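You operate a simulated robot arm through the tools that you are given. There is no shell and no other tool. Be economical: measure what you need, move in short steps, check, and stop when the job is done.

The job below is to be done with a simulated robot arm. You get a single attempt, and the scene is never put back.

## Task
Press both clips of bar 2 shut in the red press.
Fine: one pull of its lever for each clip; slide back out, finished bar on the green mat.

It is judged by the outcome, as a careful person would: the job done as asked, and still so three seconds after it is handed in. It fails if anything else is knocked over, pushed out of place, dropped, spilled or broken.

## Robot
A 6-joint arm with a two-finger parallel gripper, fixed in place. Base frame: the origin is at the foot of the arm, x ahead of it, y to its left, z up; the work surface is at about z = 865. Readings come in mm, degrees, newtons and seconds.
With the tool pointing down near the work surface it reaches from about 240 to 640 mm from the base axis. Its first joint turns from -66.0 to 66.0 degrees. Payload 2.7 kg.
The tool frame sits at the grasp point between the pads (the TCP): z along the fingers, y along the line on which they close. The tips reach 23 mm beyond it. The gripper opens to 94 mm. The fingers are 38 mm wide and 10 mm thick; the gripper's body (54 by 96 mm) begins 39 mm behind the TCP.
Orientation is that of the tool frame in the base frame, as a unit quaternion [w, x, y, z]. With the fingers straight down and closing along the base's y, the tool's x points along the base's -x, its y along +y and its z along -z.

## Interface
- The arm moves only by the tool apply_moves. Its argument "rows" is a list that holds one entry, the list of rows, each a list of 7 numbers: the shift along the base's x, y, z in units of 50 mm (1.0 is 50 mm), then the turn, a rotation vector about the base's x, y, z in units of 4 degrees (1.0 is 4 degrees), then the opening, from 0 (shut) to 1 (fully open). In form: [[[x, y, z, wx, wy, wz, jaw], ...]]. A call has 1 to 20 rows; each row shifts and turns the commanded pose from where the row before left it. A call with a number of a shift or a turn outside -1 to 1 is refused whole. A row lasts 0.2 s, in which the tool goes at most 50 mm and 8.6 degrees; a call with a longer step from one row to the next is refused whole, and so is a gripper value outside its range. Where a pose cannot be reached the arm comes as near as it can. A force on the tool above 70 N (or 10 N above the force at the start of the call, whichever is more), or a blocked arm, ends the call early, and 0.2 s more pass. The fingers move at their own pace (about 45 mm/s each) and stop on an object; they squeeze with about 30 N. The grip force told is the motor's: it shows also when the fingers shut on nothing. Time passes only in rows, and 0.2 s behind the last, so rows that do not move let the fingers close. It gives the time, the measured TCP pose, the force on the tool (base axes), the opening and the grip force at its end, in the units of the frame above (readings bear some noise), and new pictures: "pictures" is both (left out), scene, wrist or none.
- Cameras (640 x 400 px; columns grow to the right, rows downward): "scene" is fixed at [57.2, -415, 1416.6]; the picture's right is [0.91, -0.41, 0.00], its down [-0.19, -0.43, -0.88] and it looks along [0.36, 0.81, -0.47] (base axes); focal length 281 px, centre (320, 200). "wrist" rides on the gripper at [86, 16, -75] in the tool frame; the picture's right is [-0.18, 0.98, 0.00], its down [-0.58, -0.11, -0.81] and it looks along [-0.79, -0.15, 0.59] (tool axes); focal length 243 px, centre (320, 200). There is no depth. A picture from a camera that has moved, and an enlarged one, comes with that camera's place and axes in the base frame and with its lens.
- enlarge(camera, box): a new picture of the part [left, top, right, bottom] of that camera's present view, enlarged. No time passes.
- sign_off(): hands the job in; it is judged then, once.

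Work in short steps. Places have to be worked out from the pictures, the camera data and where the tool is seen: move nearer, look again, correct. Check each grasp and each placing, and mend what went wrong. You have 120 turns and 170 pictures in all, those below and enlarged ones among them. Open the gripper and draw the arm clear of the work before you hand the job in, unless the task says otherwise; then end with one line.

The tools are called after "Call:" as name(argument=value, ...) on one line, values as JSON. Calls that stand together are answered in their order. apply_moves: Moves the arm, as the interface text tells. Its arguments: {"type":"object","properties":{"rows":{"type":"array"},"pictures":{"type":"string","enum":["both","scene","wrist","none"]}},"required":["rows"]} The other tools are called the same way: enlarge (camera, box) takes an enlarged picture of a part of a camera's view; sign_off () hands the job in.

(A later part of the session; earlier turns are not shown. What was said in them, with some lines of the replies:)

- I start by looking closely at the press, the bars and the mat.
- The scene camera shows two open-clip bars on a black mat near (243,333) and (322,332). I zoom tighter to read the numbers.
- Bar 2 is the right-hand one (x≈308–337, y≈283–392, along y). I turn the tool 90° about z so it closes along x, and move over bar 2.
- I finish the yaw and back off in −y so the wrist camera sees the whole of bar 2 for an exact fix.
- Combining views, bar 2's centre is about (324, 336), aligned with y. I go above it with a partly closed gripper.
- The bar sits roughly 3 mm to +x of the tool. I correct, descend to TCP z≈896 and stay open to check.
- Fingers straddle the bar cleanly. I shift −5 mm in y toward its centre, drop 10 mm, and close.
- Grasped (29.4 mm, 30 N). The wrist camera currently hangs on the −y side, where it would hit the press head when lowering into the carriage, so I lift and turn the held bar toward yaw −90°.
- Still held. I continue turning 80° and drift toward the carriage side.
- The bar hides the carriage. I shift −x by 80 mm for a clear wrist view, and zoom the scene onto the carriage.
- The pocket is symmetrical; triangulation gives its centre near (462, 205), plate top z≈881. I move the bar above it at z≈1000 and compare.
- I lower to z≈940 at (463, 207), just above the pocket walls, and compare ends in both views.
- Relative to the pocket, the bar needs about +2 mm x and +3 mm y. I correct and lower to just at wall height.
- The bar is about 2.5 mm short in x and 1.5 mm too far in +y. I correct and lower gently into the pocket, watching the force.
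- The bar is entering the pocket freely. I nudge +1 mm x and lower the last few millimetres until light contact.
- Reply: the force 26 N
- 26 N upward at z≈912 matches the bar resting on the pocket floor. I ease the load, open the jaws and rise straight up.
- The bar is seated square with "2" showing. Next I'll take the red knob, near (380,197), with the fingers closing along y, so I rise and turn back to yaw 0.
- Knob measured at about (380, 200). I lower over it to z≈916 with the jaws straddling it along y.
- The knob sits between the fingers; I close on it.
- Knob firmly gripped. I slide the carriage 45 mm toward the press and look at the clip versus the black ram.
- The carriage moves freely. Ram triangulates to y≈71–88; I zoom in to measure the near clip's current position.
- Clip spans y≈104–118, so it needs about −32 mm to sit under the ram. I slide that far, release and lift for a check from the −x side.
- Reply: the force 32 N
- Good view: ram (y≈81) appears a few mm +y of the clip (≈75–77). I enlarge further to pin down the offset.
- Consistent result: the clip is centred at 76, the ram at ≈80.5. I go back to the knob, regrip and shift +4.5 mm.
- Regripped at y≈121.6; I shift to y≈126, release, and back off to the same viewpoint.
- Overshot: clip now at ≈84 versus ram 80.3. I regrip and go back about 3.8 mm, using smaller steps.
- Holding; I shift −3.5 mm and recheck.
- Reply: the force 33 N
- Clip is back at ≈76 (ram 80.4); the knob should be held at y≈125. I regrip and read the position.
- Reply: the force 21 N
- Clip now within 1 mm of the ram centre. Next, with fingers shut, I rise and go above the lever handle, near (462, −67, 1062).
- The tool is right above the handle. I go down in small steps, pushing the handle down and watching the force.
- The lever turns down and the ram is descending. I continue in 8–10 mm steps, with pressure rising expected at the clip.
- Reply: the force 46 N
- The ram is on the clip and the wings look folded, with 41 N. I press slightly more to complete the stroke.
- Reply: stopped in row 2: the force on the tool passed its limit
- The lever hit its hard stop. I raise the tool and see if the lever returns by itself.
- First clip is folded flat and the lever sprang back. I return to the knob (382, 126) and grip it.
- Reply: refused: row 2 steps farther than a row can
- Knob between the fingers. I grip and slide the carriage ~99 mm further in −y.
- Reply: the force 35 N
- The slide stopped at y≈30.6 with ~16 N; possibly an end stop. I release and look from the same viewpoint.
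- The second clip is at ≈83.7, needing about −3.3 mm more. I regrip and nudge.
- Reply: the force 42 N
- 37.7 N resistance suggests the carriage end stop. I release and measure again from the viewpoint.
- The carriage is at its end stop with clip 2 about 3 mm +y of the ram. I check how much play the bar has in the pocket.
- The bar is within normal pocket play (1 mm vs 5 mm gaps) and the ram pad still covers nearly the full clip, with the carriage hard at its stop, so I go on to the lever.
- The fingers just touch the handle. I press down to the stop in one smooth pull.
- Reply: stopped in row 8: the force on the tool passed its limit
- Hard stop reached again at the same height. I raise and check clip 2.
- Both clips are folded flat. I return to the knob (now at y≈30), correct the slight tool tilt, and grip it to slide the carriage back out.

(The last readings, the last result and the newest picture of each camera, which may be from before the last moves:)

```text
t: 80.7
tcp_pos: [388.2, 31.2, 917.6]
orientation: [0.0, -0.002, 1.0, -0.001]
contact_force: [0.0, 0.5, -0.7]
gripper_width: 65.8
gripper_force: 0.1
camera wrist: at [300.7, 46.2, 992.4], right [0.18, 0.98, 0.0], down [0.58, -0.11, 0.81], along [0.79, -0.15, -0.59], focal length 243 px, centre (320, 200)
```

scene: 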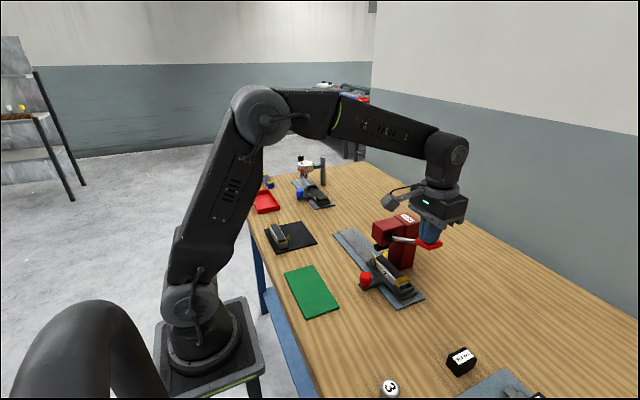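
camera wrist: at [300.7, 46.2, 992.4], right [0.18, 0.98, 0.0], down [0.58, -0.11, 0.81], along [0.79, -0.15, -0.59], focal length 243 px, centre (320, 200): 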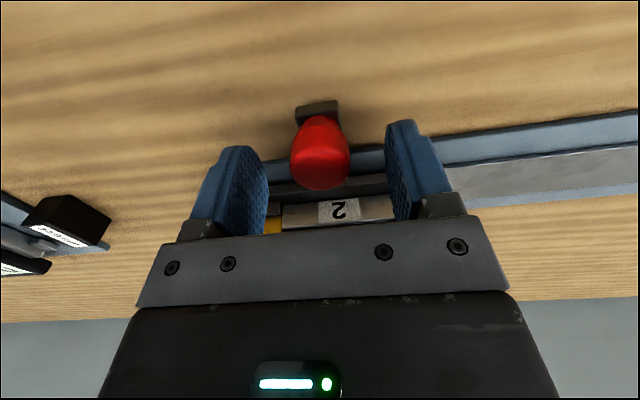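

Knob between fingers; I grip and slide back +168 mm to the loading position.

Call:
apply_moves(rows=[[[-0.06, 0, 0, 0, 0, 0, 0.35], [0, 0, 0, 0, 0, 0, 0.15], [0, 0, 0, 0, 0, 0, 0.15], [0, 0, 0, 0, 0, 0, 0.15], [0, 0.15, 0, 0, 0, 0, 0.15], [0, 0.25, 0, 0, 0, 0, 0.15], [0, 0.25, 0, 0, 0, 0, 0.15], [0, 0.25, 0, 0, 0, 0, 0.15], [0, 0.25, 0, 0, 0, 0, 0.15], [0, 0.25, 0, 0, 0, 0, 0.15], [0, 0.25, 0, 0, 0, 0, 0.15], [0, 0.25, 0, 0, 0, 0, 0.15], [0, 0.25, 0, 0, 0, 0, 0.15], [0, 0.25, 0, 0, 0, 0, 0.15], [0, 0.25, 0, 0, 0, 0, 0.15], [0, 0.25, 0, 0, 0, 0, 0.15], [0, 0.25, 0, 0, 0, 0, 0.15], [0, 0.15, 0, 0, 0, 0, 0.15], [0, 0.06, 0, 0, 0, 0, 0.15], [0, 0, 0, 0, 0, 0, 0.15]]], pictures="scene")

```text
t: 84.9
tcp_pos: [381.3, 198.9, 922.4]
orientation: [0.001, -0.001, 1.0, -0.001]
contact_force: [6.3, 1.8, -15.1]
gripper_width: 29.4
gripper_force: 44.7
```

scene: 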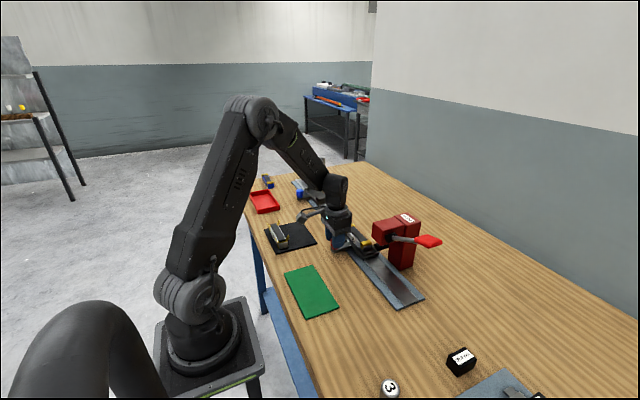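

Carriage is back out. I release the knob, rise, and turn to yaw −90° while moving above the bar.

Call:
apply_moves(rows=[[[0, 0, 0, 0, 0, 0, 0.6], [0, 0, 0, 0, 0, 0, 0.7], [0, 0, 0, 0, 0, 0, 0.7], [0, 0, 0.4, 0, 0, 0, 0.7], [0, 0, 0.7, 0, 0, 0, 0.7], [0, 0, 0.7, 0, 0, 0, 0.7], [0, 0, 0.5, 0, 0, 0, 0.7]]], pictures="none")

Call:
apply_moves(rows=[[[0.08, 0.005, 0, 0, 0, -1, 0.65], [0.08, 0.005, 0, 0, 0, -1, 0.65], [0.08, 0.005, 0, 0, 0, -1, 0.65], [0.08, 0.005, 0, 0, 0, -1, 0.65], [0.08, 0.005, 0, 0, 0, -1, 0.65], [0.08, 0.005, 0, 0, 0, -1, 0.65], [0.08, 0.005, 0, 0, 0, -1, 0.65], [0.08, 0.005, 0, 0, 0, -1, 0.65], [0.08, 0.005, 0, 0, 0, -1, 0.65], [0.08, 0.005, 0, 0, 0, -1, 0.65], [0.08, 0.005, 0, 0, 0, -1, 0.65], [0.08, 0.005, 0, 0, 0, -1, 0.65], [0.08, 0.005, 0, 0, 0, -1, 0.65], [0.08, 0.005, 0, 0, 0, -1, 0.65], [0.08, 0.005, 0, 0, 0, -1, 0.65], [0.08, 0.005, 0, 0, 0, -1, 0.65], [0.08, 0.005, 0, 0, 0, -1, 0.65], [0.08, 0.005, 0, 0, 0, -1, 0.65], [0.08, 0.005, 0, 0, 0, -1, 0.65], [0.08, 0.005, 0, 0, 0, -1, 0.65]]], pictures="none")

Call:
apply_moves(rows=[[[0.06, 0, 0, 0, 0, -1, 0.65], [0, 0, 0, 0, 0, -1, 0.65], [0, 0, -0.4, 0, 0, -0.5, 0.65], [0, 0, -0.4, 0, 0, 0, 0.65], [0, 0, 0, 0, 0, 0, 0.65]]], pictures="wrist")

Call:
enlarge(camera="scene", box=[325, 190, 425, 270])

```text
t: 86.5
tcp_pos: [382.1, 195.3, 1035.5]
orientation: [0.0, -0.001, 1.0, -0.001]
contact_force: [1.1, 0.3, -0.9]
gripper_width: 65.7
gripper_force: 0.0
```

```text
t: 90.7
tcp_pos: [462.3, 201.1, 1036.3]
orientation: [-0.001, 0.642, 0.766, 0.001]
contact_force: [0.5, 0.4, 0.2]
gripper_width: 60.9
gripper_force: 0.0
```

```text
t: 91.9
tcp_pos: [464.4, 201.7, 996.3]
orientation: [-0.001, 0.706, 0.708, -0.001]
contact_force: [0.1, -0.7, 0.5]
gripper_width: 61.1
gripper_force: 0.0
camera wrist: at [482.6, 288.3, 1070.9], right [0.98, -0.18, 0.0], down [-0.11, -0.58, 0.81], along [-0.15, -0.79, -0.59], focal length 243 px, centre (320, 200)
```

wrist: 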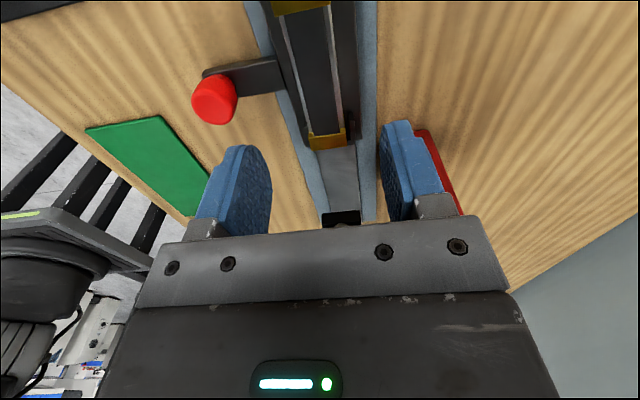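

```text
5.00 times, centred on (375, 230) of scene
camera zoom: at [57.2, -415.0, 1416.6], right [0.91, -0.41, 0.0], down [-0.19, -0.43, -0.88], along [0.36, 0.81, -0.47], focal length 1406 px, centre (45, 50)
```

zoom: 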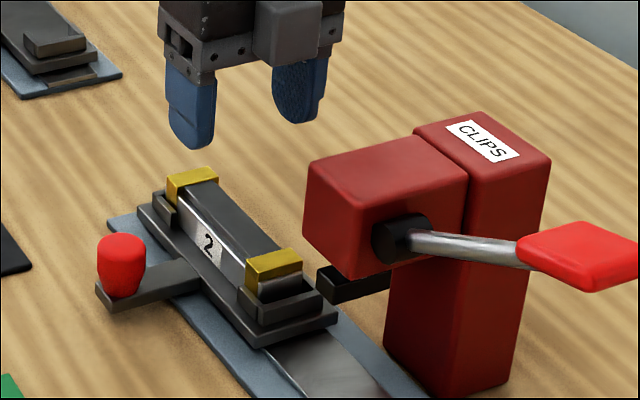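

Both clips look closed. I descend over the bar (centre ≈ (466, 203)) to z≈914 and close.

Call:
apply_moves(rows=[[[0.02, 0.03, -0.5, 0, 0, 0, 0.65], [0, 0, -0.5, 0, 0, 0, 0.65], [0, 0, -0.4, 0, 0, 0, 0.65], [0, 0, -0.22, 0, 0, 0, 0.65], [0, 0, 0, 0, 0, 0, 0.65], [0, 0, 0, 0, 0, 0, 0.35], [0, 0, 0, 0, 0, 0, 0.1], [0, 0, 0, 0, 0, 0, 0.1], [0, 0, 0, 0, 0, 0, 0.1]]], pictures="wrist")

Call:
enlarge(camera="scene", box=[325, 200, 415, 270])

```text
t: 93.9
tcp_pos: [465.8, 202.2, 916.0]
orientation: [0.001, 0.707, 0.707, 0.001]
contact_force: [0.1, 0.2, 0.0]
gripper_width: 29.7
gripper_force: 30.0
camera wrist: at [482.9, 288.5, 989.6], right [0.98, -0.18, 0.0], down [-0.11, -0.58, 0.81], along [-0.15, -0.79, -0.59], focal length 243 px, centre (320, 200)
```

wrist: 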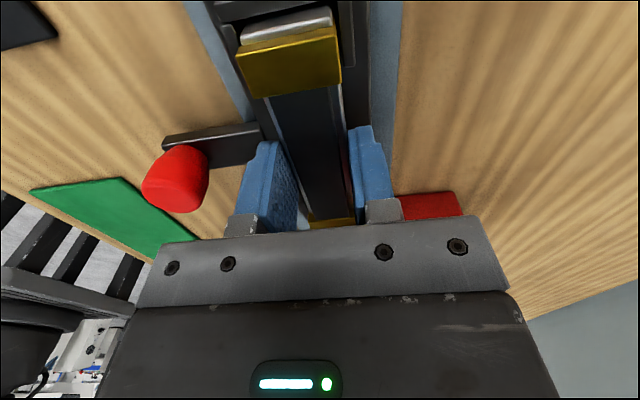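

```text
5.71 times, centred on (370, 235) of scene
camera zoom: at [57.3, -415.0, 1416.6], right [0.91, -0.41, 0.0], down [-0.19, -0.43, -0.88], along [0.36, 0.81, -0.47], focal length 1606 px, centre (34, 0)
```

zoom: 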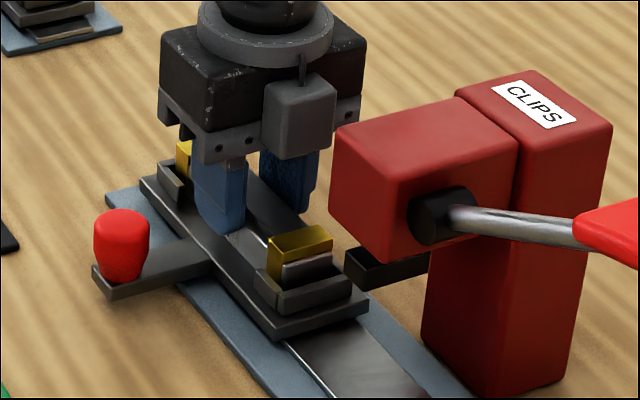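

Bar gripped (29.7 mm). I lift it straight out and check it leaves the carriage in place.

Call:
apply_moves(rows=[[[0, 0, 0.2, 0, 0, 0, 0.1], [0, 0, 0.3, 0, 0, 0, 0.1], [0, 0, 0.6, 0, 0, 0, 0.1], [0, 0, 0.8, 0, 0, 0, 0.1], [0, 0, 0.8, 0, 0, 0, 0.1], [-0.6, -0.3, 0.2, 0, 0, 0, 0.1], [-0.8, -0.4, 0, 0, 0, 0, 0.1], [-0.8, -0.4, 0, 0, 0, 0, 0.1], [-0.8, -0.4, 0, 0, 0, 0, 0.1], [-0.8, -0.4, 0, 0, 0, 0, 0.1], [-0.4, -0.28, 0, 0, 0, 0, 0.1], [0, 0, 0, 0, 0, 0, 0.1]]])

Call:
enlarge(camera="scene", box=[260, 200, 420, 320])

```text
t: 96.5
tcp_pos: [257.1, 92.7, 1060.7]
orientation: [0.0, 0.707, 0.708, 0.0]
contact_force: [0.8, 0.3, -2.7]
gripper_width: 29.7
gripper_force: 29.8
camera wrist: at [274.6, 180.8, 1134.6], right [0.98, -0.18, 0.0], down [-0.11, -0.58, 0.81], along [-0.15, -0.79, -0.59], focal length 243 px, centre (320, 200)
```

scene: 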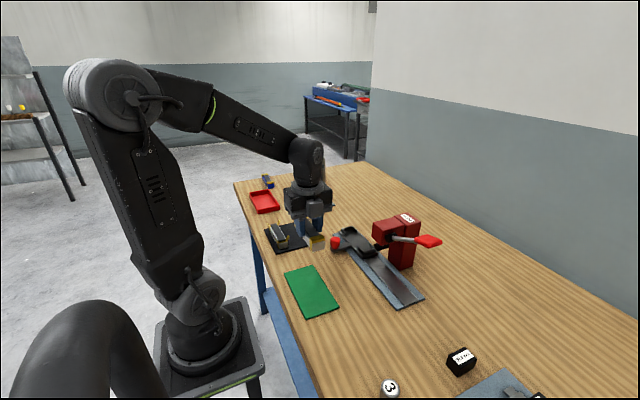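
wrist: 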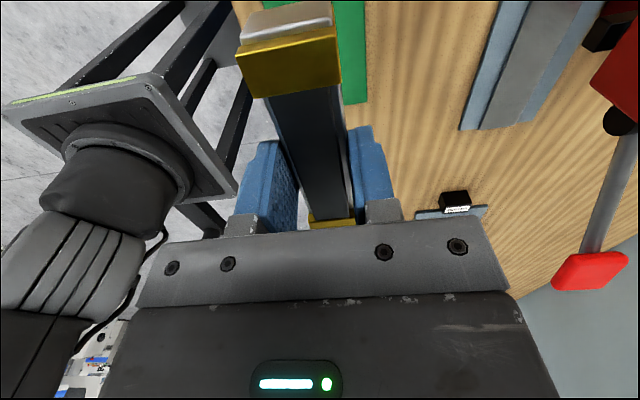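

```text
3.33 times, centred on (340, 260) of scene
camera zoom: at [57.2, -415.0, 1416.6], right [0.91, -0.41, 0.0], down [-0.19, -0.43, -0.88], along [0.36, 0.81, -0.47], focal length 937 px, centre (253, 0)
```

zoom: 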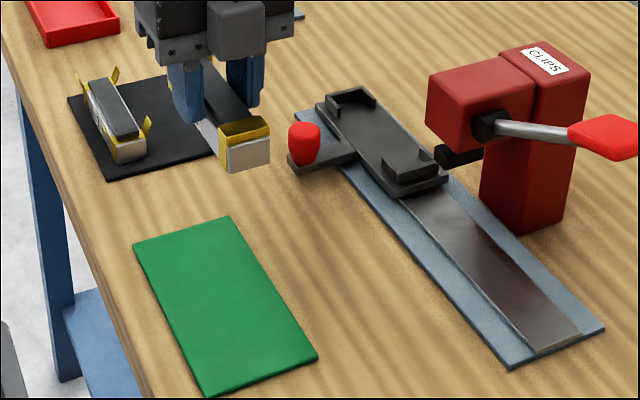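

The carriage stayed put, and the mat spans about x 212–296, y 8–178. I lower the bar above its middle.

Call:
apply_moves(rows=[[[-0.03, 0, -0.8, 0, 0, 0, 0.1], [0, 0, -0.8, 0, 0, 0, 0.1], [0, 0, -0.8, 0, 0, 0, 0.1], [0, 0, -0.5, 0, 0, 0, 0.1], [0, 0, 0, 0, 0, 0, 0.1]]], pictures="none")

Call:
enlarge(camera="scene", box=[260, 210, 380, 320])

```text
t: 97.7
tcp_pos: [255.5, 93.6, 913.5]
orientation: [0.001, 0.707, 0.708, 0.001]
contact_force: [0.8, 0.1, -1.8]
gripper_width: 29.6
gripper_force: 29.8
```

```text
3.64 times, centred on (320, 265) of scene
camera zoom: at [57.3, -415.0, 1416.6], right [0.91, -0.41, 0.0], down [-0.19, -0.43, -0.88], along [0.36, 0.81, -0.47], focal length 1022 px, centre (320, -36)
```

zoom: 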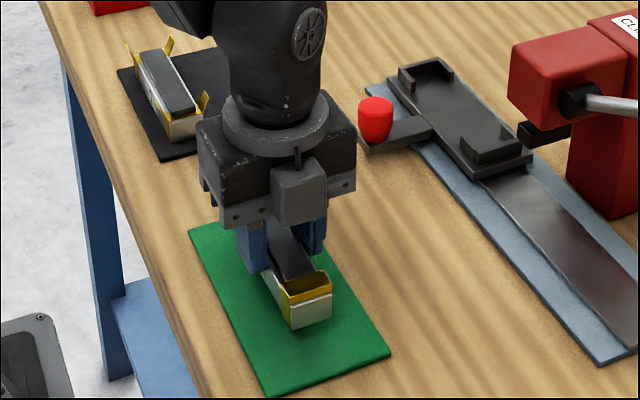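

The bar is above the mat's middle. I lower the last ~11 mm gently until contact.

Call:
apply_moves(rows=[[[0, 0, -0.08, 0, 0, 0, 0.1], [0, 0, -0.06, 0, 0, 0, 0.1], [0, 0, -0.05, 0, 0, 0, 0.1], [0, 0, -0.03, 0, 0, 0, 0.1], [0, 0, 0, 0, 0, 0, 0.1]]], pictures="none")

```text
t: 98.9
tcp_pos: [256.2, 93.5, 904.5]
orientation: [0.0, 0.706, 0.708, 0.0]
contact_force: [0.4, 0.1, -2.1]
gripper_width: 29.7
gripper_force: 29.6
```

Still hanging free (−2 N); I continue down in 1.5 mm steps.

Call:
apply_moves(rows=[[[0, 0, -0.03, 0, 0, 0, 0.1], [0, 0, -0.03, 0, 0, 0, 0.1], [0, 0, 0, 0, 0, 0, 0.1]]], pictures="none")

```text
t: 99.7
tcp_pos: [254.9, 92.9, 901.9]
orientation: [0.0, 0.706, 0.708, 0.0]
contact_force: [0.1, -0.4, -3.0]
gripper_width: 29.5
gripper_force: 29.8
```

Call:
apply_moves(rows=[[[0, 0, -0.03, 0, 0, 0, 0.1], [0, 0, -0.03, 0, 0, 0, 0.1], [0, 0, 0, 0, 0, 0, 0.1]]], pictures="none")

Call:
enlarge(camera="scene", box=[290, 260, 350, 310])

```text
t: 100.5
tcp_pos: [254.7, 92.6, 898.3]
orientation: [-0.001, 0.707, 0.708, 0.0]
contact_force: [0.2, 0.6, -1.5]
gripper_width: 29.5
gripper_force: 29.7
```

```text
8.00 times, centred on (320, 285) of scene
camera zoom: at [57.2, -415.0, 1416.6], right [0.91, -0.41, 0.0], down [-0.19, -0.43, -0.88], along [0.36, 0.81, -0.47], focal length 2249 px, centre (320, -480)
```

zoom: 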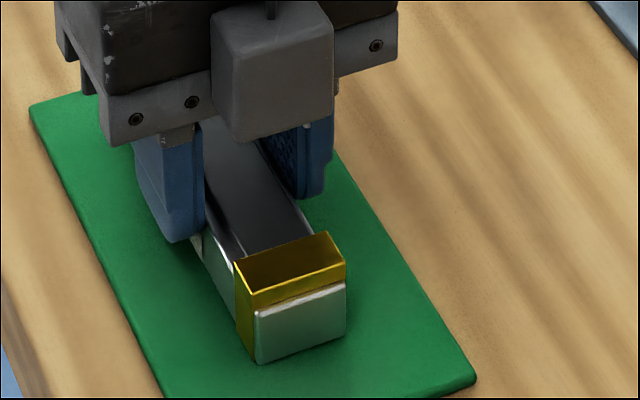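

Not yet in contact; I continue down a few more millimetres in small steps.

Call:
apply_moves(rows=[[[0, 0, -0.03, 0, 0, 0, 0.1], [0, 0, -0.03, 0, 0, 0, 0.1], [0, 0, 0, 0, 0, 0, 0.1]]], pictures="none")

```text
t: 101.3
tcp_pos: [253.6, 93.8, 896.8]
orientation: [0.001, 0.706, 0.708, 0.001]
contact_force: [-6.1, -2.9, 26.7]
gripper_width: 29.8
gripper_force: 29.9
```

Contact (27 N): the bar rests on the mat. I ease up slightly, open, rise and inspect.

Call:
apply_moves(rows=[[[0, 0, 0.03, 0, 0, 0, 0.1], [0, 0, 0, 0, 0, 0, 0.5], [0, 0, 0, 0, 0, 0, 0.55], [0, 0, 0, 0, 0, 0, 0.55], [0, 0, 0.3, 0, 0, 0, 0.55], [0, 0, 0.6, 0, 0, 0, 0.55], [0, 0, 0.9, 0, 0, 0, 0.55], [0, 0, 0.9, 0, 0, 0, 0.55], [0, 0.6, 0.7, 0, 0, 0, 0.55], [0, 0.8, 0.6, 0, 0, 0, 0.55], [0, 0.8, 0.4, 0, 0, 0, 0.55], [0, 0, 0, 0, 0, 0, 0.55]]], pictures="scene")

Call:
enlarge(camera="scene", box=[270, 240, 360, 320])

Call:
enlarge(camera="scene", box=[240, 170, 460, 330])

```text
t: 103.9
tcp_pos: [254.3, 204.6, 1119.2]
orientation: [0.0, 0.706, 0.708, 0.0]
contact_force: [0.3, 0.0, -0.6]
gripper_width: 51.6
gripper_force: 0.1
```

scene: 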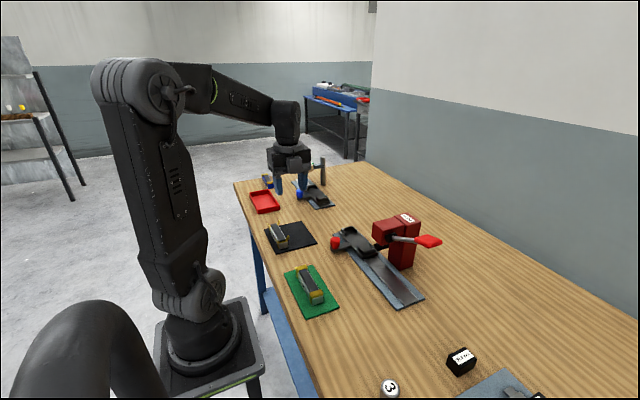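

```text
5.00 times, centred on (315, 280) of scene
camera zoom: at [57.2, -415.0, 1416.6], right [0.91, -0.41, 0.0], down [-0.19, -0.43, -0.88], along [0.36, 0.81, -0.47], focal length 1406 px, centre (345, -200)
```

zoom: 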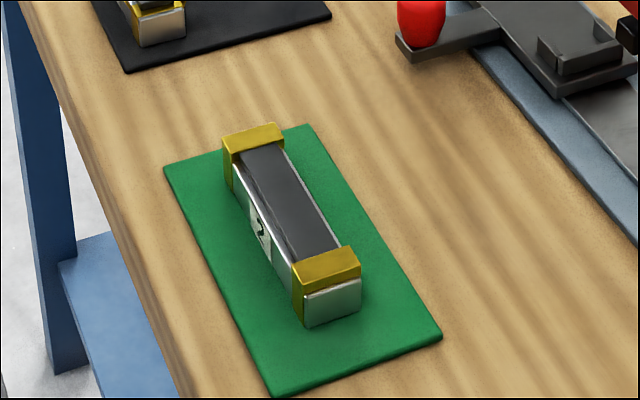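

```text
2.50 times, centred on (350, 250) of scene
camera zoom: at [57.2, -415.0, 1416.6], right [0.91, -0.41, 0.0], down [-0.19, -0.43, -0.88], along [0.36, 0.81, -0.47], focal length 703 px, centre (245, 75)
```

zoom: 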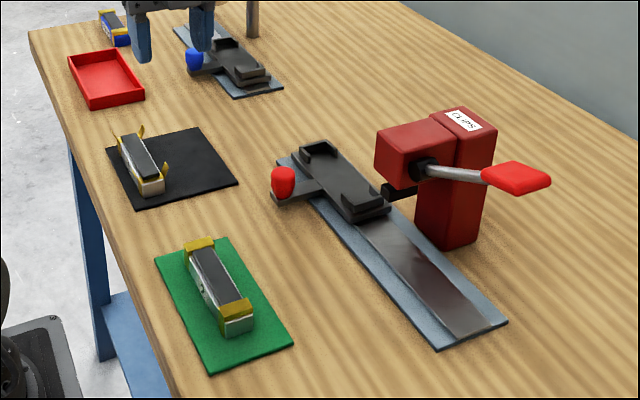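

Bar 2 lies on the green mat with both clips shut, the carriage is back out, the lever is up, and bar 1 and everything else in view is where it was. The gripper is open and clear, so I hand the job in.

Call:
sign_off()

```text
The job is handed in.
```

Both clips of bar 2 are pressed shut, with one lever pull for each, and the bar is on the green mat with the carriage slid back out.
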